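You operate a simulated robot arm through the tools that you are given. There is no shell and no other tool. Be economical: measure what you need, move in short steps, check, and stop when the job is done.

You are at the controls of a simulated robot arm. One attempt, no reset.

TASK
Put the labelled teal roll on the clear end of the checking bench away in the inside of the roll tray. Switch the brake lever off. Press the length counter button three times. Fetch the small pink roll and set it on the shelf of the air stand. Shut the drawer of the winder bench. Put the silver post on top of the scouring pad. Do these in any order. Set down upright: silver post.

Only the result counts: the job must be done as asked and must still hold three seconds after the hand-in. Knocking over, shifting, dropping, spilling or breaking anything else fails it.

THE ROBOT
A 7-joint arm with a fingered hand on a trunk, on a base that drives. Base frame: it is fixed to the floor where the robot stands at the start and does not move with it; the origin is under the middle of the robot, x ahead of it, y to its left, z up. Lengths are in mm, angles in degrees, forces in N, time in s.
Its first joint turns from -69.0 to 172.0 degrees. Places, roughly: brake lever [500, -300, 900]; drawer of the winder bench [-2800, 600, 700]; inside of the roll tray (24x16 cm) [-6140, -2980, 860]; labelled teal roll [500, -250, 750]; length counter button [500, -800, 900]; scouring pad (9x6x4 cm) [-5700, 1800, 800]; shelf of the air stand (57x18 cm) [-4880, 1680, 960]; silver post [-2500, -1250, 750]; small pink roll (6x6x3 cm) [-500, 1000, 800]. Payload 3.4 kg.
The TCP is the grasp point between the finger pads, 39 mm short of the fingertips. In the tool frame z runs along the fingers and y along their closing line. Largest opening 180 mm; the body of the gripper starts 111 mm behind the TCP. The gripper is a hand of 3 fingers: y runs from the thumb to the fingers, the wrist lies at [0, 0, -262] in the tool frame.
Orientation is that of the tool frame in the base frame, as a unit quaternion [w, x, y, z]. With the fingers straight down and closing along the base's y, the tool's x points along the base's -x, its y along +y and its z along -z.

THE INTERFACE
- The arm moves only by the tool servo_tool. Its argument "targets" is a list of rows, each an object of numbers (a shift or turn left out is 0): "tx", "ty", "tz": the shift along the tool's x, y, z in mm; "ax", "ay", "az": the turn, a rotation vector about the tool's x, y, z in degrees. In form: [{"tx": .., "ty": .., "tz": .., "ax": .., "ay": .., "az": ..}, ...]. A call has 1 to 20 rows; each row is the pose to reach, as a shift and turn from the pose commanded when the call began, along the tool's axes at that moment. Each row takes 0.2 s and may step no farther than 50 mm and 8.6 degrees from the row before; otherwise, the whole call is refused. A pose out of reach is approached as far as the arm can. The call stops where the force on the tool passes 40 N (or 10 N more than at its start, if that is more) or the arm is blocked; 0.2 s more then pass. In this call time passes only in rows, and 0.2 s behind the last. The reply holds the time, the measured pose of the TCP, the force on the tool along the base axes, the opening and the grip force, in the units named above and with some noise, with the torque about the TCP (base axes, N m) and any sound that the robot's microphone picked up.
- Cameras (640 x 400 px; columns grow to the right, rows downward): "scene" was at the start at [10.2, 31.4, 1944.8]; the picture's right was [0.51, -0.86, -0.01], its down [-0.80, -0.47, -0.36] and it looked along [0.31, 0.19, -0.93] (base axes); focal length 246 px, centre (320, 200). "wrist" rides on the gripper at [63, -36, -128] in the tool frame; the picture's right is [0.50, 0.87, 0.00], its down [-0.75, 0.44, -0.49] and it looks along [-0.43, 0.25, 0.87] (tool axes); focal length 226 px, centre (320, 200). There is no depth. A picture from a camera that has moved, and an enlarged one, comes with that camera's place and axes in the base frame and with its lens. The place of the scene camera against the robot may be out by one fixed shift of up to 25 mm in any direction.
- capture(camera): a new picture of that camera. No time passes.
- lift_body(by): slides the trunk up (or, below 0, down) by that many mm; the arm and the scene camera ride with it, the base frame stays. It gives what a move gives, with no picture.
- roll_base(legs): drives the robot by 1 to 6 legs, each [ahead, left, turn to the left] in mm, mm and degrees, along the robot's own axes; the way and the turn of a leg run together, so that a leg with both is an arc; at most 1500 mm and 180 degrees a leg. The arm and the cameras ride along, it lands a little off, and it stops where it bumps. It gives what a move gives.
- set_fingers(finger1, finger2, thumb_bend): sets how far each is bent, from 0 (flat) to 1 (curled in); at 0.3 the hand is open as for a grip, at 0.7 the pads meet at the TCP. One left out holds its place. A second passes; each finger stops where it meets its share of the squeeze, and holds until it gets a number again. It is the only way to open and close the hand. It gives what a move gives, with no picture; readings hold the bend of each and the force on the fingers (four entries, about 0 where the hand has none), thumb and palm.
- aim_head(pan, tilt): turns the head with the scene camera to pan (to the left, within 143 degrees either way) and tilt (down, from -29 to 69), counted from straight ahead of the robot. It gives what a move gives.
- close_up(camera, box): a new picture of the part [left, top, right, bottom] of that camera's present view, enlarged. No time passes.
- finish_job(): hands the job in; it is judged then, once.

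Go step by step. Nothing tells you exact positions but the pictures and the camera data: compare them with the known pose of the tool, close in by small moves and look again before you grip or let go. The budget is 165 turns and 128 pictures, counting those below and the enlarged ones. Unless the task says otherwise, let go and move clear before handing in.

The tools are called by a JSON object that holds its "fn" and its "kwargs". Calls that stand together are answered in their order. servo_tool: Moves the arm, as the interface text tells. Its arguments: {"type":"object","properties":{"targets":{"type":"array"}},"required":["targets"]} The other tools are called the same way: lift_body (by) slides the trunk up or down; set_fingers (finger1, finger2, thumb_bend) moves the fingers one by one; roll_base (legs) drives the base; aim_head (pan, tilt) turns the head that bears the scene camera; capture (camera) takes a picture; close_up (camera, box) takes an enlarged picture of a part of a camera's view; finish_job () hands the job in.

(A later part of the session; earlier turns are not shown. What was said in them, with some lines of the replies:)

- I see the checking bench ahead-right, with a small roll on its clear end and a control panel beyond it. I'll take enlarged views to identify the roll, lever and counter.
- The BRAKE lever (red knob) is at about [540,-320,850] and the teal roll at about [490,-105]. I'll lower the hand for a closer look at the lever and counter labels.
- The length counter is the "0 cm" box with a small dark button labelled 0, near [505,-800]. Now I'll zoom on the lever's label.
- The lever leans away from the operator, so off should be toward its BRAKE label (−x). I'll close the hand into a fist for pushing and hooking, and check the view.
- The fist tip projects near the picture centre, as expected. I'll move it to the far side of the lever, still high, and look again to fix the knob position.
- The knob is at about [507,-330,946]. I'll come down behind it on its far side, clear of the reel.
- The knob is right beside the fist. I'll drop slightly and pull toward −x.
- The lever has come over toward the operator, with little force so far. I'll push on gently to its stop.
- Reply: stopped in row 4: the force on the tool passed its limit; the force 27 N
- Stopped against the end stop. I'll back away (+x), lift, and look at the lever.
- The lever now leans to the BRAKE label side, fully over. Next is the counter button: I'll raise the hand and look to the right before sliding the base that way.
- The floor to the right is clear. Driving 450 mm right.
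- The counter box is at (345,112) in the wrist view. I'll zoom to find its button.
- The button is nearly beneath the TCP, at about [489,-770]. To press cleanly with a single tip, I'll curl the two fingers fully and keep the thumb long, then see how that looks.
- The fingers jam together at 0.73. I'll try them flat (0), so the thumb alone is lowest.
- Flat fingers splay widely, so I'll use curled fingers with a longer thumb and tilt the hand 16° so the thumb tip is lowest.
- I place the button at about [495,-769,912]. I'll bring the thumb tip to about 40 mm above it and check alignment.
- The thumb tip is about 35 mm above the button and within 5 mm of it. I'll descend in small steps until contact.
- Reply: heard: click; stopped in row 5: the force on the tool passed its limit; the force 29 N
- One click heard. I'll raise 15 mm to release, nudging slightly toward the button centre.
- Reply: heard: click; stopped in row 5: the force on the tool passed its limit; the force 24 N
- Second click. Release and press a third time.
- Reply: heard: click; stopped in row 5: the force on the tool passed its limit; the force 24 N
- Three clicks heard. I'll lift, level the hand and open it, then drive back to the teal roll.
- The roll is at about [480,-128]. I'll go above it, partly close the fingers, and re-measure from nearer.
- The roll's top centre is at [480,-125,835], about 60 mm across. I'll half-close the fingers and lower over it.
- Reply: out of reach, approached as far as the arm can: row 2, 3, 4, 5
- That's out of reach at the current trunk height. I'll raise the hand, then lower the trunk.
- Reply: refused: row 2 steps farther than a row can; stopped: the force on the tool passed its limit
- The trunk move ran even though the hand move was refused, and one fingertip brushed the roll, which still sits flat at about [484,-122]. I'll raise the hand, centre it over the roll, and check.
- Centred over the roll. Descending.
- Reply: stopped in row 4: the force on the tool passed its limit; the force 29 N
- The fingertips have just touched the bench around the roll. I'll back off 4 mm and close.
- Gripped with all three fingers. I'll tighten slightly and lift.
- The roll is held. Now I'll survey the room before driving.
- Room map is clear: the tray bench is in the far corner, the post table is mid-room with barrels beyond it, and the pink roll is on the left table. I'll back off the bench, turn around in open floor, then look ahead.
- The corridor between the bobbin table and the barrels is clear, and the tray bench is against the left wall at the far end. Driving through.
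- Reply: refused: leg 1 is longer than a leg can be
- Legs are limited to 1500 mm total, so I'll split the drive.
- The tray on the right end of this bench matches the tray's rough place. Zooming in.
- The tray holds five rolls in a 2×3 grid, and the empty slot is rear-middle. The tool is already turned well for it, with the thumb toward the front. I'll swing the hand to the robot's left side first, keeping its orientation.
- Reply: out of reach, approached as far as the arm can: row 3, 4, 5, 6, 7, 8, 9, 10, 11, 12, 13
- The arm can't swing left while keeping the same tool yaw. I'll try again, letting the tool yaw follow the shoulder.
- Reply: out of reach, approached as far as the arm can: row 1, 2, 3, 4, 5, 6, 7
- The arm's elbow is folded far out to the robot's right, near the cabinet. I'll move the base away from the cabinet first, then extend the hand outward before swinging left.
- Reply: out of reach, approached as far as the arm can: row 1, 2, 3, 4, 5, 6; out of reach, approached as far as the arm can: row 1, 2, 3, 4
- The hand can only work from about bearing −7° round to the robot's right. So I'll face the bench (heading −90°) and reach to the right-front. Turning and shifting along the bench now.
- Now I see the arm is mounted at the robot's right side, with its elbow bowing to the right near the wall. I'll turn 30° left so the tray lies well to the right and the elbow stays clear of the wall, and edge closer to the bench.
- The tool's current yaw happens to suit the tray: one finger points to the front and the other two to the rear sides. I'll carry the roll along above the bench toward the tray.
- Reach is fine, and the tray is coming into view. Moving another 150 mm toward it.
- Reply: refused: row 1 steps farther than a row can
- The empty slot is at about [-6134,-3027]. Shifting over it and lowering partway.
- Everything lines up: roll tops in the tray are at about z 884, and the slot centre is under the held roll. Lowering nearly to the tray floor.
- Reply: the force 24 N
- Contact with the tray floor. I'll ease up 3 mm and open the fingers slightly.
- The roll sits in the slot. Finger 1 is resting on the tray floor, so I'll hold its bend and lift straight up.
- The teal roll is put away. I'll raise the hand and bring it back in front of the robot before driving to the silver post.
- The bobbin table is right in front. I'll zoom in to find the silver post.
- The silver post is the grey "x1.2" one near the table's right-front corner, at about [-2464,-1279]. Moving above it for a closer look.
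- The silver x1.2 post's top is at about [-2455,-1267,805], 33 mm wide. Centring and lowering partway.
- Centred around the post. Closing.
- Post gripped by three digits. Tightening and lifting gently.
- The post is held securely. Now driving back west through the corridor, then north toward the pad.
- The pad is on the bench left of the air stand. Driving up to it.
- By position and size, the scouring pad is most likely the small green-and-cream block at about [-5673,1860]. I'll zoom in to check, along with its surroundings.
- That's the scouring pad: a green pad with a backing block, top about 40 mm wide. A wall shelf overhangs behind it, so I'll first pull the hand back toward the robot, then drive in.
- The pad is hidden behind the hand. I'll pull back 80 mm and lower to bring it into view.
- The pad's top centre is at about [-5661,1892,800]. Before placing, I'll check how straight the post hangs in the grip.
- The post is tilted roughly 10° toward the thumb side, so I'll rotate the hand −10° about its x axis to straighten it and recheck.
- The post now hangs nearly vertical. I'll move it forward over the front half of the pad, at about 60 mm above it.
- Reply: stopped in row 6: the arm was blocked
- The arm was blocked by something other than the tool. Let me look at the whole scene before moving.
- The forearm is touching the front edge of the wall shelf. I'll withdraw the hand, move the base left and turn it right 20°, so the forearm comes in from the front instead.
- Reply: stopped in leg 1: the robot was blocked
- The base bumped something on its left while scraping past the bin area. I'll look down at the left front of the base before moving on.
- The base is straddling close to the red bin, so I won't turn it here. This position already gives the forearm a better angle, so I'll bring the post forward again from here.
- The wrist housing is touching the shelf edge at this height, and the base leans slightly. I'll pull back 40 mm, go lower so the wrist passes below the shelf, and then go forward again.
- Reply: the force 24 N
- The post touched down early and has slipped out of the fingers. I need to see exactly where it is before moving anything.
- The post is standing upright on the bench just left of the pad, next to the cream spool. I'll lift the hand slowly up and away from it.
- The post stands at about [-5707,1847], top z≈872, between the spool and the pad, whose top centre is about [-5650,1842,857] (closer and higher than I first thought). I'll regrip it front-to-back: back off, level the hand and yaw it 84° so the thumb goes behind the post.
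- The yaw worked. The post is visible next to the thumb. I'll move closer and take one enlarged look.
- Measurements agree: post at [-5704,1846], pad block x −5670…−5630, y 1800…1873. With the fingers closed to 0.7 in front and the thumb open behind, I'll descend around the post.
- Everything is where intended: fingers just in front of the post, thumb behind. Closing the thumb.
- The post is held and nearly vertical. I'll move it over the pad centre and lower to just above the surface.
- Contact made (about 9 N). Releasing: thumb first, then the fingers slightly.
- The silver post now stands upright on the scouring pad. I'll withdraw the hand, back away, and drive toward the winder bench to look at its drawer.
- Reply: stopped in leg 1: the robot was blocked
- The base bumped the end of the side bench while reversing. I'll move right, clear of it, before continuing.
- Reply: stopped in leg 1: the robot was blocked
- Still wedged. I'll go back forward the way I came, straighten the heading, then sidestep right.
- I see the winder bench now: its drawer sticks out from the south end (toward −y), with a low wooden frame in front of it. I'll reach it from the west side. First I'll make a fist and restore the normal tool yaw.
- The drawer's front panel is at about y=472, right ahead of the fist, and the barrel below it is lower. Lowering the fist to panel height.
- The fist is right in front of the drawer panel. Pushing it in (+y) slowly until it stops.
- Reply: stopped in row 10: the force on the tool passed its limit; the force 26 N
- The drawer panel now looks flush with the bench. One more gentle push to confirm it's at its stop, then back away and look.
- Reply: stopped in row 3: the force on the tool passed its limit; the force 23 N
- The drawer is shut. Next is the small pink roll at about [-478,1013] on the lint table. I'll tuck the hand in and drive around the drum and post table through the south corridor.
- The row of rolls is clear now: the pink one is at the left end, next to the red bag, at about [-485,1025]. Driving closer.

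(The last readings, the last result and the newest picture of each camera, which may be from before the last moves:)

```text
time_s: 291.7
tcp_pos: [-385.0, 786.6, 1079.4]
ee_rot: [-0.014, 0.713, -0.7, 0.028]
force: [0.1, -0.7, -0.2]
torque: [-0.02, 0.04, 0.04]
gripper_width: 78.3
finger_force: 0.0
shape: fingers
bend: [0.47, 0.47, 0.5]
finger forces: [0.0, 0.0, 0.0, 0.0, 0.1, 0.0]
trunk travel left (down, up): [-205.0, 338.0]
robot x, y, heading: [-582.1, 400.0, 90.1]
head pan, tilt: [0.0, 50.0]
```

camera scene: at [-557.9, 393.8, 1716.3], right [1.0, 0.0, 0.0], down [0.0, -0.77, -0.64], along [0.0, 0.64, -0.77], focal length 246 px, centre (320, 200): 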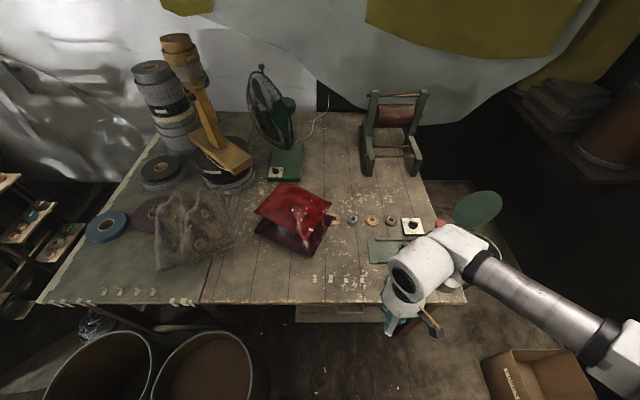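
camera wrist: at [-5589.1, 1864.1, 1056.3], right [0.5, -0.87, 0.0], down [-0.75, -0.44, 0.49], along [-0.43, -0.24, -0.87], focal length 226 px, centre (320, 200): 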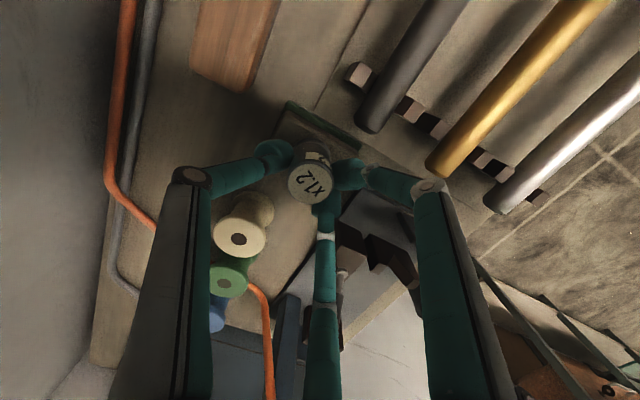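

{"fn": "servo_tool", "kwargs": {"targets": [{"tx": -34, "ty": 14, "tz": 18, "ax": -1, "ay": -0.4}, {"tx": -68, "ty": 27, "tz": 36, "ax": -2, "ay": -0.8}, {"tx": -102, "ty": 41, "tz": 55, "ax": -3.4, "ay": -1.2}, {"tx": -136, "ty": 55, "tz": 74, "ax": -3.4, "ay": -1.2}, {"tx": -170, "ty": 68, "tz": 92, "ax": -3.4, "ay": -1.2}, {"tx": -201, "ty": 81, "tz": 108, "ax": -3.4, "ay": -1.2}]}}

{"fn": "capture", "kwargs": {"camera": "wrist"}}

```text
time_s: 293.1
tcp_pos: [-470.0, 985.7, 963.3]
ee_rot: [-0.001, 0.713, -0.701, 0.004]
force: [0.9, -0.3, -0.4]
torque: [-0.05, 0.01, -0.01]
gripper_width: 78.1
finger_force: 0.0
shape: fingers
bend: [0.47, 0.47, 0.5]
finger forces: [0.0, 0.0, 0.1, 0.0, 0.1, 0.0]
trunk travel left (down, up): [-205.0, 338.0]
robot x, y, heading: [-579.6, 403.1, 89.8]
head pan, tilt: [0.0, 50.0]
```

```text
7 pictures are left
camera wrist: at [-433.3, 924.2, 1092.0], right [-0.86, -0.51, -0.01], down [-0.45, 0.75, 0.49], along [-0.25, 0.42, -0.87], focal length 226 px, centre (320, 200)
```

wrist: 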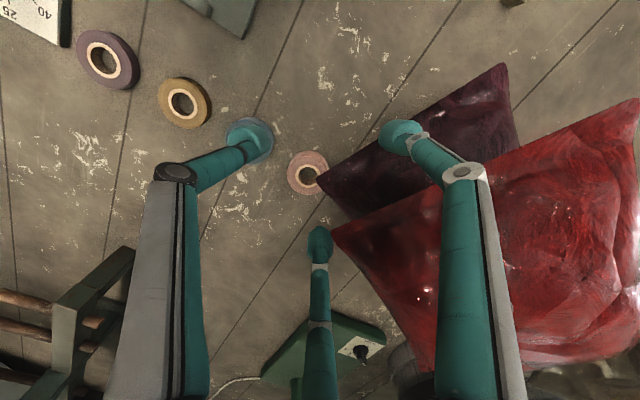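

The pink roll is at about [-480,1040], table z≈765, with the purple bag's corner touching its left side. My digits fit around it. Lowering partway, then one enlarged look.

{"fn": "servo_tool", "kwargs": {"targets": [{"tx": -40, "ty": 6, "tz": 15}, {"tx": -54, "ty": 8, "tz": 50}, {"tx": -54, "ty": 8, "tz": 85}]}}

{"fn": "close_up", "kwargs": {"camera": "wrist", "box": [200, 90, 440, 270]}}

```text
time_s: 293.9
tcp_pos: [-471.7, 1035.0, 879.5]
ee_rot: [-0.002, 0.713, -0.701, 0.003]
force: [-0.3, -0.8, 0.7]
torque: [-0.07, -0.04, 0.03]
gripper_width: 78.4
finger_force: 0.0
shape: fingers
bend: [0.47, 0.47, 0.5]
finger forces: [0.0, 0.0, 0.0, 0.0, 0.0, 0.0]
out of reach, approached as far as the arm can: row 2, 3
trunk travel left (down, up): [-205.0, 338.0]
robot x, y, heading: [-581.5, 405.9, 89.8]
head pan, tilt: [0.0, 50.0]
```

```text
2.22 times, centred on (320, 180) of wrist
camera zoom: at [-435.0, 974.2, 1006.7], right [-0.86, -0.52, 0.0], down [-0.45, 0.75, 0.49], along [-0.25, 0.42, -0.87], focal length 502 px, centre (320, 244)
```

zoom: 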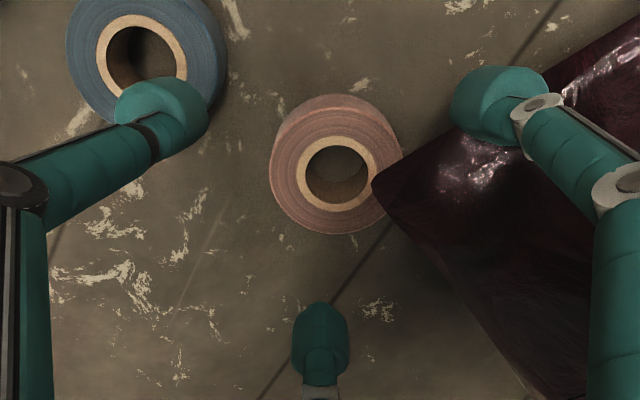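

The roll is at [-481,1038], top z≈800. The arm is at its left bearing limit here, so I'll raise the hand, turn the base 8° left, and come back over the roll.

{"fn": "servo_tool", "kwargs": {"targets": [{"tz": -45}, {"tz": -90}, {"tz": -120}]}}

{"fn": "roll_base", "kwargs": {"legs": [[0, 0, 8]]}}

```text
time_s: 294.7
tcp_pos: [-444.5, 1039.4, 1001.8]
ee_rot: [-0.004, 0.713, -0.701, 0.001]
force: [0.3, 0.5, 0.7]
torque: [0.05, -0.01, 0.02]
gripper_width: 78.4
finger_force: 0.1
shape: fingers
bend: [0.47, 0.47, 0.5]
finger forces: [0.0, 0.0, 0.0, 0.1, 0.0, 0.0]
out of reach, approached as far as the arm can: row 2, 3
trunk travel left (down, up): [-205.0, 338.0]
robot x, y, heading: [-577.0, 402.3, 90.2]
head pan, tilt: [0.0, 50.0]
```

```text
time_s: 295.7
tcp_pos: [-529.0, 1055.4, 999.8]
ee_rot: [0.0, 0.76, -0.65, 0.0]
force: [-0.2, 0.3, 0.1]
torque: [-0.01, 0.05, 0.0]
gripper_width: 78.9
finger_force: 0.1
shape: fingers
bend: [0.47, 0.47, 0.5]
finger forces: [0.1, 0.0, 0.0, 0.0, 0.1, 0.1]
trunk travel left (down, up): [-205.0, 338.0]
robot x, y, heading: [-578.4, 406.4, 97.8]
head pan, tilt: [0.0, 50.0]
```

{"fn": "servo_tool", "kwargs": {"targets": [{"tx": 12, "ty": -23, "tz": 5}, {"tx": 24, "ty": -46, "tz": 20}, {"tx": 24, "ty": -46, "tz": 65}, {"tx": 24, "ty": -46, "tz": 110}, {"tx": 24, "ty": -46, "tz": 135}]}}

```text
time_s: 296.9
tcp_pos: [-484.6, 1035.5, 867.4]
ee_rot: [-0.003, 0.76, -0.65, 0.0]
force: [1.3, -0.4, -0.3]
torque: [-0.01, 0.01, -0.03]
gripper_width: 78.5
finger_force: 0.1
shape: fingers
bend: [0.47, 0.47, 0.5]
finger forces: [0.1, 0.0, 0.1, 0.0, 0.0, 0.1]
trunk travel left (down, up): [-205.0, 338.0]
robot x, y, heading: [-579.5, 404.3, 97.9]
head pan, tilt: [0.0, 50.0]
```

{"fn": "servo_tool", "kwargs": {"targets": [{"tx": -1, "ty": -3, "tz": 20}, {"tx": -1, "ty": -3, "tz": 34}, {"tx": -1, "ty": -3, "tz": 42}, {"tx": -1, "ty": -3, "tz": 46}]}}

{"fn": "close_up", "kwargs": {"camera": "wrist", "box": [200, 90, 440, 270]}}

```text
time_s: 297.9
tcp_pos: [-483.0, 1036.4, 825.4]
ee_rot: [-0.006, 0.76, -0.65, -0.002]
force: [2.0, 0.7, 23.1]
torque: [-0.99, 0.4, 0.06]
gripper_width: 78.3
finger_force: 12.0
shape: fingers
bend: [0.5, 0.47, 0.5]
finger forces: [19.8, 2.4, 0.0, 0.0, 1.2, 0.0]
trunk travel left (down, up): [-205.0, 338.0]
robot x, y, heading: [-577.6, 402.7, 98.0]
head pan, tilt: [0.0, 50.0]
```

```text
2.22 times, centred on (320, 180) of wrist
camera zoom: at [-437.3, 979.7, 954.1], right [-0.78, -0.63, -0.01], down [-0.55, 0.67, 0.5], along [-0.31, 0.39, -0.87], focal length 502 px, centre (320, 244)
```

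zoom: 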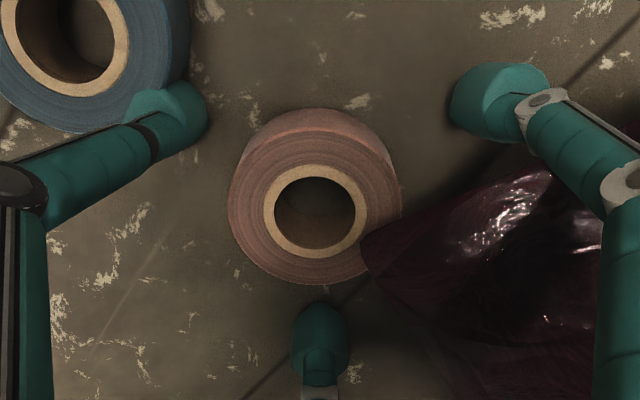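

The fingertips are around the roll and just touching the table. I'll ease up 4 mm, close, then slide the roll slightly away from the bag's corner before lifting.

{"fn": "servo_tool", "kwargs": {"targets": [{"tz": -4}]}}

{"fn": "set_fingers", "kwargs": {"finger1": 0.68, "finger2": 0.68, "thumb_bend": 0.68}}

```text
time_s: 298.3
tcp_pos: [-482.1, 1036.0, 826.5]
ee_rot: [-0.004, 0.761, -0.649, 0.0]
force: [0.4, 0.4, 15.8]
torque: [-0.39, 0.41, -0.01]
gripper_width: 78.4
finger_force: 7.9
shape: fingers
bend: [0.49, 0.47, 0.5]
finger forces: [11.8, 3.8, 0.0, 0.0, 0.1, 0.1]
trunk travel left (down, up): [-205.0, 338.0]
robot x, y, heading: [-577.1, 403.2, 98.0]
head pan, tilt: [0.0, 50.0]
```

```text
time_s: 299.3
tcp_pos: [-481.8, 1037.4, 825.6]
ee_rot: [-0.004, 0.76, -0.65, 0.001]
force: [-0.5, -0.8, 7.5]
torque: [-0.04, 0.16, 0.03]
gripper_width: 35.0
finger_force: 15.9
shape: fingers
bend: [0.59, 0.58, 0.63]
finger forces: [11.5, 11.9, 0.0, 0.0, 8.3, 0.0]
trunk travel left (down, up): [-205.0, 338.0]
robot x, y, heading: [-576.1, 402.2, 97.7]
head pan, tilt: [0.0, 50.0]
```

{"fn": "servo_tool", "kwargs": {"targets": [{"tx": -3, "ty": -5, "tz": -3}, {"tx": -7, "ty": -11, "tz": -3}, {"tx": -9, "ty": -14, "tz": -8}, {"tx": -9, "ty": -14, "tz": -30}, {"tx": -9, "ty": -14, "tz": -70}, {"tx": -9, "ty": -14, "tz": -110}, {"tx": -9, "ty": -14, "tz": -150}, {"tx": -9, "ty": -14, "tz": -195}, {"tx": -9, "ty": -14, "tz": -240}]}}

{"fn": "capture", "kwargs": {"camera": "wrist"}}

```text
time_s: 301.3
tcp_pos: [-472.0, 1044.9, 1067.7]
ee_rot: [-0.003, 0.76, -0.65, 0.001]
force: [-0.4, -0.2, 0.2]
torque: [0.01, 0.0, -0.01]
gripper_width: 34.4
finger_force: 12.2
shape: fingers
bend: [0.59, 0.58, 0.63]
finger forces: [8.0, 8.0, 0.1, 0.1, 8.4, 0.0]
trunk travel left (down, up): [-205.0, 338.0]
robot x, y, heading: [-582.7, 405.2, 97.9]
head pan, tilt: [0.0, 50.0]
```

```text
4 pictures are left
camera wrist: at [-427.6, 988.6, 1195.9], right [-0.78, -0.63, -0.01], down [-0.55, 0.67, 0.49], along [-0.3, 0.39, -0.87], focal length 226 px, centre (320, 200)
```

wrist: 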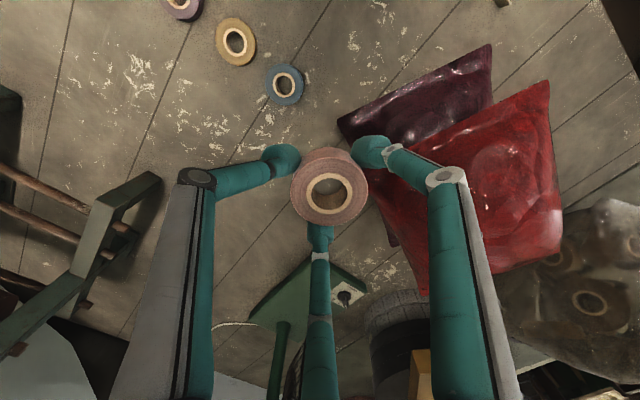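

The pink roll is held. I'll tuck the hand in, then drive back through the south corridor toward the air stand.

{"fn": "servo_tool", "kwargs": {"targets": [{"tx": 45, "ty": -10}, {"tx": 90, "ty": -25}, {"tx": 135, "ty": -40}, {"tx": 180, "ty": -55}, {"tx": 210, "ty": -70}]}}

{"fn": "roll_base", "kwargs": {"legs": [[-200, 0, 0], [0, 0, -8], [-700, 110, 0], [-1040, 720, 0], [-300, 600, 0], [0, 1450, 0]]}}

```text
time_s: 302.5
tcp_pos: [-367.9, 848.8, 1065.6]
ee_rot: [-0.004, 0.76, -0.65, 0.0]
force: [-0.7, -0.5, -0.2]
torque: [-0.01, 0.01, -0.02]
gripper_width: 34.6
finger_force: 11.5
shape: fingers
bend: [0.59, 0.58, 0.63]
finger forces: [8.0, 7.9, 0.1, 0.0, 8.3, 0.0]
trunk travel left (down, up): [-205.0, 338.0]
robot x, y, heading: [-576.8, 404.0, 98.1]
head pan, tilt: [0.0, 50.0]
```

```text
time_s: 303.7
tcp_pos: [-360.6, 742.0, 1071.3]
ee_rot: [-0.009, 0.759, -0.65, 0.0]
force: [-0.9, 0.6, -0.1]
torque: [0.02, 0.0, -0.01]
gripper_width: 34.6
finger_force: 11.8
shape: fingers
bend: [0.59, 0.58, 0.63]
finger forces: [7.9, 7.9, 0.0, 0.1, 8.3, 0.1]
trunk travel left (down, up): [-205.0, 338.0]
robot x, y, heading: [-566.0, 303.0, 97.9]
head pan, tilt: [0.0, 50.0]
stopped in leg 1: the robot was blocked; the commanded pose is now the measured one
```

{"fn": "roll_base", "kwargs": {"legs": [[0, -60, -8], [-300, 0, 0]]}}

```text
time_s: 306.4
tcp_pos: [-279.6, 415.7, 1075.8]
ee_rot: [-0.018, 0.712, -0.701, 0.014]
force: [-0.6, -0.7, 0.3]
torque: [0.06, -0.05, -0.01]
gripper_width: 34.6
finger_force: 11.7
shape: fingers
bend: [0.59, 0.58, 0.63]
finger forces: [7.8, 7.9, 0.1, 0.0, 8.3, 0.0]
trunk travel left (down, up): [-205.0, 338.0]
robot x, y, heading: [-517.3, 9.8, 89.8]
head pan, tilt: [0.0, 50.0]
```

Free again. Continuing the route.

{"fn": "roll_base", "kwargs": {"legs": [[-505, 163, 0], [-1040, 720, 0], [-300, 600, 0], [0, 1450, 0], [0, 150, 0]]}}

```text
time_s: 326.6
tcp_pos: [-3369.8, -1402.5, 1069.5]
ee_rot: [-0.008, 0.714, -0.7, 0.003]
force: [0.6, -0.2, -0.8]
torque: [0.0, -0.04, -0.03]
gripper_width: 34.1
finger_force: 12.0
shape: fingers
bend: [0.59, 0.58, 0.63]
finger forces: [7.7, 7.8, 0.1, 0.0, 8.3, 0.0]
trunk travel left (down, up): [-205.0, 338.0]
robot x, y, heading: [-3634.1, -1805.6, 89.8]
head pan, tilt: [0.0, 50.0]
```

{"fn": "lift_body", "kwargs": {"by": 120}}

{"fn": "roll_base", "kwargs": {"legs": [[1400, 220, 0], [850, 750, 0], [550, 725, 0]]}}

```text
time_s: 328.1
tcp_pos: [-3370.3, -1403.9, 1190.8]
ee_rot: [-0.01, 0.714, -0.7, 0.004]
force: [-0.3, 0.2, -0.7]
torque: [-0.02, 0.06, 0.02]
gripper_width: 34.6
finger_force: 12.0
shape: fingers
bend: [0.59, 0.58, 0.63]
finger forces: [8.0, 7.9, 0.0, 0.0, 8.4, 0.0]
trunk travel left (down, up): [-325.0, 218.0]
robot x, y, heading: [-3635.1, -1809.5, 89.9]
head pan, tilt: [0.0, 50.0]
```

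```text
time_s: 345.1
tcp_pos: [-5081.1, 1436.1, 1194.0]
ee_rot: [-0.014, 0.711, -0.703, 0.008]
force: [0.7, 0.4, -0.5]
torque: [0.05, -0.03, 0.01]
gripper_width: 34.3
finger_force: 12.2
shape: fingers
bend: [0.59, 0.58, 0.63]
finger forces: [7.8, 7.8, 0.0, 0.0, 8.2, 0.0]
trunk travel left (down, up): [-325.0, 218.0]
robot x, y, heading: [-5329.9, 1036.2, 89.7]
head pan, tilt: [0.0, 50.0]
```

I'm in front of the air stand with the roll held high. One look down with the wrist camera to place the shelf.

{"fn": "capture", "kwargs": {"camera": "wrist"}}

```text
3 pictures are left
camera wrist: at [-5048.2, 1374.1, 1322.5], right [-0.86, -0.51, -0.03], down [-0.46, 0.75, 0.48], along [-0.22, 0.43, -0.87], focal length 226 px, centre (320, 200)
```

wrist: 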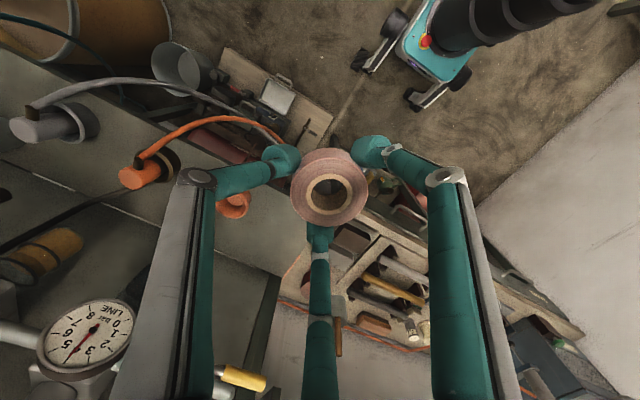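

The shelf spans about x −5180…−4590 and y 1565…1745, and its left end is free, with the orange cap at x≈−5008. My target for the roll is [-5122,1655]. Driving 100 mm closer and moving over the spot.

{"fn": "roll_base", "kwargs": {"legs": [[100, 0, 0]]}}

```text
time_s: 346.2
tcp_pos: [-5113.7, 1536.9, 1199.8]
ee_rot: [-0.024, 0.711, -0.702, 0.019]
force: [-0.1, -0.2, -0.5]
torque: [0.01, -0.02, 0.0]
gripper_width: 33.9
finger_force: 11.5
shape: fingers
bend: [0.59, 0.58, 0.63]
finger forces: [8.0, 7.9, 0.0, 0.1, 8.5, 0.1]
trunk travel left (down, up): [-325.0, 218.0]
robot x, y, heading: [-5332.2, 1142.4, 89.4]
head pan, tilt: [0.0, 50.0]
```

{"fn": "servo_tool", "kwargs": {"targets": [{"tz": 10}, {"tz": 20}, {"tz": 20}]}}

```text
time_s: 347.0
tcp_pos: [-5112.4, 1535.8, 1178.8]
ee_rot: [-0.026, 0.712, -0.702, 0.018]
force: [-0.1, -0.2, -1.2]
torque: [0.01, -0.01, -0.01]
gripper_width: 34.1
finger_force: 11.8
shape: fingers
bend: [0.59, 0.58, 0.63]
finger forces: [8.0, 7.9, 0.0, 0.0, 8.3, 0.0]
trunk travel left (down, up): [-325.0, 218.0]
robot x, y, heading: [-5336.6, 1136.6, 89.4]
head pan, tilt: [0.0, 50.0]
```

{"fn": "servo_tool", "kwargs": {"targets": [{"tx": -30, "tz": 15, "ax": -1.8, "ay": 0.3}, {"tx": -60, "tz": 35, "ax": -3.5, "ay": 0.6}, {"tx": -90, "tz": 60, "ax": -3.5, "ay": 0.6}, {"tx": -118, "tz": 85, "ax": -3.5, "ay": 0.6}]}}

{"fn": "capture", "kwargs": {"camera": "wrist"}}

```text
time_s: 347.9
tcp_pos: [-5112.5, 1621.7, 1110.6]
ee_rot: [0.006, 0.716, -0.698, 0.013]
force: [-8.2, -22.5, -4.5]
torque: [1.7, -0.76, 0.88]
gripper_width: 34.2
finger_force: 24.4
shape: fingers
bend: [0.58, 0.56, 0.63]
finger forces: [9.8, 31.8, 0.1, 0.0, 8.0, 0.0]
trunk travel left (down, up): [-325.0, 218.0]
robot x, y, heading: [-5340.7, 1136.7, 89.5]
head pan, tilt: [0.0, 50.0]
stopped in row 4: the force on the tool passed its limit (the readings are from after the stop); the commanded pose is now the measured one
```

```text
2 pictures are left
camera wrist: at [-5075.9, 1563.2, 1240.6], right [-0.85, -0.52, 0.01], down [-0.46, 0.76, 0.47], along [-0.25, 0.4, -0.88], focal length 226 px, centre (320, 200)
```

wrist: 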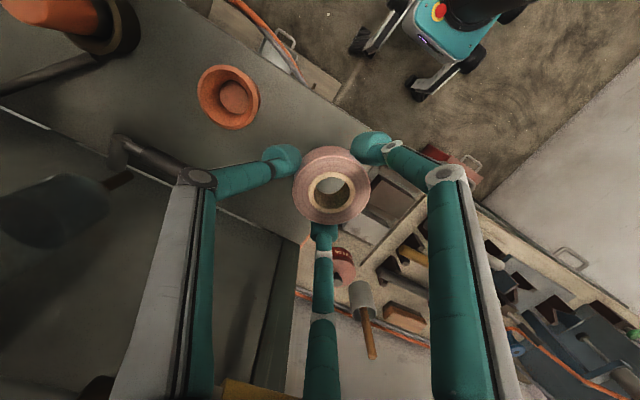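

Finger 2's knuckle touched the stand's back panel. I'll back off 18 mm and yaw the hand 30° so two digits straddle the panel direction, shifting slightly right.

{"fn": "servo_tool", "kwargs": {"targets": [{"tx": 18, "ty": -5}, {"tx": 18, "ty": -9, "az": -7.5}, {"tx": 18, "ty": -9, "az": -15}, {"tx": 18, "ty": -9, "az": -22.5}, {"tx": 18, "ty": -9, "az": -30}]}}

```text
time_s: 349.1
tcp_pos: [-5092.3, 1608.6, 1109.2]
ee_rot: [0.007, 0.871, -0.492, 0.006]
force: [0.2, 0.6, -0.2]
torque: [0.01, 0.04, -0.02]
gripper_width: 34.0
finger_force: 12.2
shape: fingers
bend: [0.59, 0.56, 0.63]
finger forces: [7.5, 7.9, 0.0, 0.0, 8.4, 0.0]
trunk travel left (down, up): [-325.0, 218.0]
robot x, y, heading: [-5336.7, 1140.5, 89.1]
head pan, tilt: [0.0, 50.0]
```

{"fn": "servo_tool", "kwargs": {"targets": [{"tx": -10, "ty": 2, "tz": 10}, {"tx": -18.7, "ty": 4, "tz": 30}, {"tx": -18.7, "ty": 4, "tz": 55}, {"tx": -18.7, "ty": 4, "tz": 70}]}}

```text
time_s: 350.1
tcp_pos: [-5108.2, 1619.7, 1038.7]
ee_rot: [0.008, 0.871, -0.492, 0.007]
force: [0.5, 0.3, -0.9]
torque: [-0.01, -0.02, -0.04]
gripper_width: 34.3
finger_force: 11.8
shape: fingers
bend: [0.59, 0.56, 0.63]
finger forces: [7.5, 7.9, 0.1, 0.0, 8.3, 0.1]
trunk travel left (down, up): [-325.0, 218.0]
robot x, y, heading: [-5338.7, 1133.8, 89.5]
head pan, tilt: [0.0, 50.0]
```

{"fn": "capture", "kwargs": {"camera": "wrist"}}

```text
1 pictures are left
camera wrist: at [-5044.3, 1589.0, 1168.1], right [-0.48, -0.88, 0.02], down [-0.76, 0.43, 0.48], along [-0.43, 0.22, -0.88], focal length 226 px, centre (320, 200)
```

wrist: 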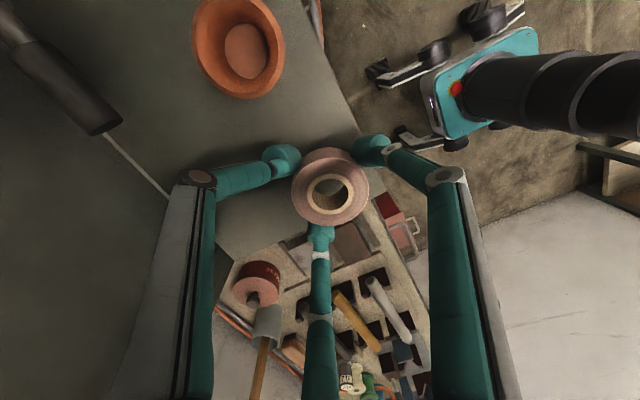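

The roll is over the shelf's left end: front edge y≈1582, left edge x≈−5165, cap at −5006. I'll nudge it about 9 mm further in and lower to contact.

{"fn": "servo_tool", "kwargs": {"targets": [{"tx": -3, "ty": -3.5}, {"tx": -6.2, "ty": -7.2}, {"tx": -6.2, "ty": -7.2, "tz": 4}, {"tx": -6.2, "ty": -7.2, "tz": 8}]}}

```text
time_s: 351.1
tcp_pos: [-5107.0, 1629.0, 1030.8]
ee_rot: [0.007, 0.871, -0.491, 0.007]
force: [-0.2, 0.2, 0.8]
torque: [0.03, -0.01, 0.02]
gripper_width: 34.1
finger_force: 11.9
shape: fingers
bend: [0.59, 0.56, 0.63]
finger forces: [7.5, 8.0, 0.0, 0.0, 8.2, 0.0]
trunk travel left (down, up): [-325.0, 218.0]
robot x, y, heading: [-5338.6, 1139.5, 89.4]
head pan, tilt: [0.0, 50.0]
```

{"fn": "servo_tool", "kwargs": {"targets": [{"tz": 2}, {"tz": 4}, {"tz": 6}]}}

```text
time_s: 351.9
tcp_pos: [-5105.9, 1629.8, 1026.4]
ee_rot: [0.008, 0.87, -0.492, 0.006]
force: [-0.1, -0.1, 0.8]
torque: [0.02, 0.03, 0.0]
gripper_width: 34.2
finger_force: 11.9
shape: fingers
bend: [0.59, 0.56, 0.63]
finger forces: [7.5, 7.9, 0.0, 0.0, 8.3, 0.0]
trunk travel left (down, up): [-325.0, 218.0]
robot x, y, heading: [-5337.0, 1132.7, 89.5]
head pan, tilt: [0.0, 50.0]
```

{"fn": "servo_tool", "kwargs": {"targets": [{"tz": 2}, {"tz": 4}, {"tz": 6}]}}

```text
time_s: 352.7
tcp_pos: [-5106.5, 1629.2, 1020.1]
ee_rot: [0.008, 0.871, -0.492, 0.007]
force: [-0.5, 0.4, -0.4]
torque: [-0.01, -0.01, 0.0]
gripper_width: 34.2
finger_force: 12.2
shape: fingers
bend: [0.59, 0.56, 0.63]
finger forces: [7.5, 7.9, 0.0, 0.0, 8.3, 0.0]
trunk travel left (down, up): [-325.0, 218.0]
robot x, y, heading: [-5336.6, 1137.7, 89.5]
head pan, tilt: [0.0, 50.0]
```

{"fn": "servo_tool", "kwargs": {"targets": [{"tz": 2}, {"tz": 4}]}}

```text
time_s: 353.3
tcp_pos: [-5106.8, 1628.7, 1016.0]
ee_rot: [0.008, 0.871, -0.491, 0.007]
force: [0.4, -0.2, 0.2]
torque: [0.02, 0.01, -0.01]
gripper_width: 34.1
finger_force: 11.8
shape: fingers
bend: [0.59, 0.56, 0.63]
finger forces: [7.5, 7.9, 0.0, 0.0, 8.3, 0.0]
trunk travel left (down, up): [-325.0, 218.0]
robot x, y, heading: [-5339.1, 1135.4, 89.4]
head pan, tilt: [0.0, 50.0]
```

{"fn": "servo_tool", "kwargs": {"targets": [{"tz": 2}, {"tz": 4}]}}

```text
time_s: 353.9
tcp_pos: [-5106.6, 1628.0, 1010.9]
ee_rot: [0.007, 0.871, -0.491, 0.006]
force: [0.9, -0.7, -1.2]
torque: [0.01, 0.0, 0.04]
gripper_width: 34.1
finger_force: 11.7
shape: fingers
bend: [0.59, 0.56, 0.63]
finger forces: [7.6, 7.8, 0.0, 0.1, 8.3, 0.0]
trunk travel left (down, up): [-325.0, 218.0]
robot x, y, heading: [-5337.6, 1132.2, 89.4]
head pan, tilt: [0.0, 50.0]
```

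{"fn": "servo_tool", "kwargs": {"targets": [{"tz": 2}, {"tz": 4}, {"tz": 6}]}}

```text
time_s: 354.7
tcp_pos: [-5108.5, 1629.1, 1006.4]
ee_rot: [0.007, 0.87, -0.492, 0.006]
force: [-0.2, 0.4, 6.3]
torque: [0.12, 0.23, -0.02]
gripper_width: 34.0
finger_force: 15.5
shape: fingers
bend: [0.59, 0.58, 0.63]
finger forces: [7.6, 14.6, 0.0, 0.0, 8.5, 0.0]
trunk travel left (down, up): [-325.0, 218.0]
robot x, y, heading: [-5337.5, 1135.7, 89.5]
head pan, tilt: [0.0, 50.0]
```

Contact with the shelf. One more millimetre, then release gently.

{"fn": "servo_tool", "kwargs": {"targets": [{"tz": 1.5}]}}

{"fn": "set_fingers", "kwargs": {"finger1": 0.54, "finger2": 0.53, "thumb_bend": 0.57}}

```text
time_s: 355.1
tcp_pos: [-5106.9, 1627.8, 1005.6]
ee_rot: [0.005, 0.871, -0.492, 0.007]
force: [-0.4, 0.2, 12.3]
torque: [0.28, 0.46, -0.01]
gripper_width: 34.0
finger_force: 18.2
shape: fingers
bend: [0.59, 0.6, 0.63]
finger forces: [7.5, 21.0, 0.0, 0.1, 8.6, 0.0]
trunk travel left (down, up): [-325.0, 218.0]
robot x, y, heading: [-5336.8, 1137.6, 89.6]
head pan, tilt: [0.0, 50.0]
```

```text
time_s: 356.1
tcp_pos: [-5107.3, 1628.9, 1006.1]
ee_rot: [0.007, 0.871, -0.492, 0.006]
force: [-1.1, 1.8, 26.6]
torque: [0.44, 0.43, 0.07]
gripper_width: 50.2
finger_force: 14.1
shape: fingers
bend: [0.55, 0.58, 0.57]
finger forces: [3.0, 17.2, 0.0, 0.1, 6.7, 0.0]
trunk travel left (down, up): [-325.0, 218.0]
robot x, y, heading: [-5339.5, 1138.2, 89.3]
head pan, tilt: [0.0, 50.0]
```

{"fn": "servo_tool", "kwargs": {"targets": [{"tz": -3}, {"tz": -6}]}}

```text
time_s: 356.7
tcp_pos: [-5105.0, 1626.5, 1008.4]
ee_rot: [0.009, 0.871, -0.492, 0.008]
force: [0.2, 0.3, 0.1]
torque: [0.02, 0.03, -0.01]
gripper_width: 52.5
finger_force: 0.4
shape: fingers
bend: [0.54, 0.54, 0.56]
finger forces: [0.1, 0.3, 0.0, 0.1, 0.0, 0.0]
trunk travel left (down, up): [-325.0, 218.0]
robot x, y, heading: [-5336.7, 1140.4, 89.3]
head pan, tilt: [0.0, 50.0]
```

{"fn": "set_fingers", "kwargs": {"finger1": 0.52, "finger2": 0.52, "thumb_bend": 0.54}}

{"fn": "servo_tool", "kwargs": {"targets": [{"tz": -8}, {"tz": -20}, {"tz": -40}, {"tz": -75}, {"tz": -115}]}}

{"fn": "close_up", "kwargs": {"camera": "wrist", "box": [180, 40, 460, 260]}}

```text
time_s: 357.7
tcp_pos: [-5107.3, 1628.9, 1009.9]
ee_rot: [0.008, 0.871, -0.492, 0.007]
force: [-0.6, -0.4, -0.5]
torque: [-0.02, 0.0, -0.01]
gripper_width: 60.8
finger_force: 0.0
shape: fingers
bend: [0.52, 0.52, 0.54]
finger forces: [0.0, 0.0, 0.2, 0.1, 0.0, 0.1]
trunk travel left (down, up): [-325.0, 218.0]
robot x, y, heading: [-5338.7, 1133.9, 89.4]
head pan, tilt: [0.0, 50.0]
```

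```text
time_s: 358.7
tcp_pos: [-5109.5, 1618.6, 1066.8]
ee_rot: [0.015, 0.871, -0.49, 0.017]
force: [0.1, 0.7, 0.1]
torque: [0.01, -0.01, 0.0]
gripper_width: 60.7
finger_force: 0.0
shape: fingers
bend: [0.52, 0.52, 0.54]
finger forces: [0.1, 0.0, 0.0, 0.0, 0.1, 0.0]
trunk travel left (down, up): [-325.0, 218.0]
robot x, y, heading: [-5337.5, 1134.2, 89.2]
head pan, tilt: [0.0, 50.0]
stopped in row 4: the force on the tool passed its limit (the readings are from after the stop); the commanded pose is now the measured one
```

```text
1.82 times, centred on (320, 150) of wrist
camera zoom: at [-5047.9, 1590.3, 1197.4], right [-0.48, -0.88, 0.03], down [-0.77, 0.44, 0.46], along [-0.42, 0.2, -0.89], focal length 411 px, centre (320, 291)
```

zoom: 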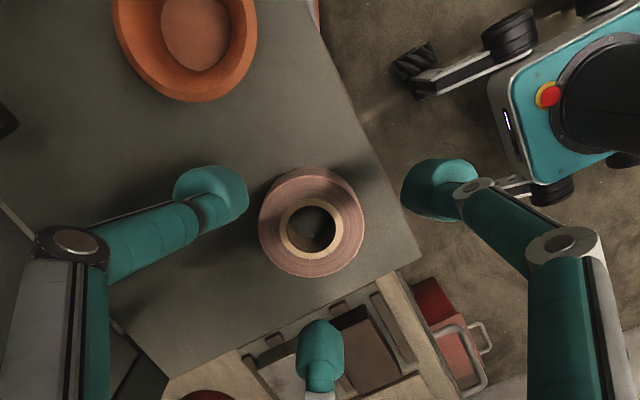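

The pink roll lies flat on the shelf. The hand brushed something while rising, so I'll withdraw horizontally toward the robot first, then clear.

{"fn": "servo_tool", "kwargs": {"targets": [{"tx": 26, "ty": 16}, {"tx": 60, "ty": 36}, {"tx": 94, "ty": 57}, {"tx": 128, "ty": 78}, {"tx": 154, "ty": 93}]}}

{"fn": "roll_base", "kwargs": {"legs": [[-250, 0, 0]]}}

```text
time_s: 359.9
tcp_pos: [-5109.0, 1438.6, 1076.4]
ee_rot: [0.015, 0.872, -0.49, 0.016]
force: [0.2, 0.9, -0.5]
torque: [-0.01, -0.01, 0.0]
gripper_width: 60.6
finger_force: 0.0
shape: fingers
bend: [0.52, 0.52, 0.54]
finger forces: [0.0, 0.1, 0.0, 0.0, 0.1, 0.1]
trunk travel left (down, up): [-325.0, 218.0]
robot x, y, heading: [-5338.6, 1134.1, 89.4]
head pan, tilt: [0.0, 50.0]
```

```text
time_s: 361.7
tcp_pos: [-5110.8, 1187.3, 1075.2]
ee_rot: [0.016, 0.87, -0.492, 0.017]
force: [-0.2, 0.1, -0.9]
torque: [0.01, -0.02, -0.04]
gripper_width: 60.3
finger_force: 0.1
shape: fingers
bend: [0.52, 0.52, 0.54]
finger forces: [0.0, 0.0, 0.1, 0.0, 0.1, 0.0]
trunk travel left (down, up): [-325.0, 218.0]
robot x, y, heading: [-5343.1, 885.4, 89.1]
head pan, tilt: [0.0, 50.0]
```

All six tasks look done and the hand is clear, so I'm handing in.

{"fn": "finish_job", "kwargs": {}}

```text
The job is handed in.
```

I handed in the job with all six tasks done as far as I could check, though several bumps along the way could count against it.

- **Teal roll:** it sits in the empty slot of the roll tray.
- **Brake lever:** it is pulled fully toward its BRAKE label. The lever has no on/off marking, so I took that direction as off because it started leaning the other way.
- **Length counter:** I pressed the button three times and heard three clicks.
- **Pink roll:** it lies flat on the left end of the air stand shelf.
- **Drawer:** the winder bench drawer is pushed in to its stop.
- **Silver post:** it stood upright on the scouring pad when I last looked, before the later driving. It slipped out of the fingers once and landed upright on the bench, so I regripped it.

**Contacts that could count against it:**
- The arm pressed against the wall shelf above the scouring pad's bench.
- The robot's base bumped near the red bin and against the end of the side bench. It was also blocked once while backing away from the pink roll's table.
- The hand touched the air stand's panel, and brushed something there again while lifting off the pink roll.

I saw no sign that anything moved, but I had run out of pictures and could not check every spot.
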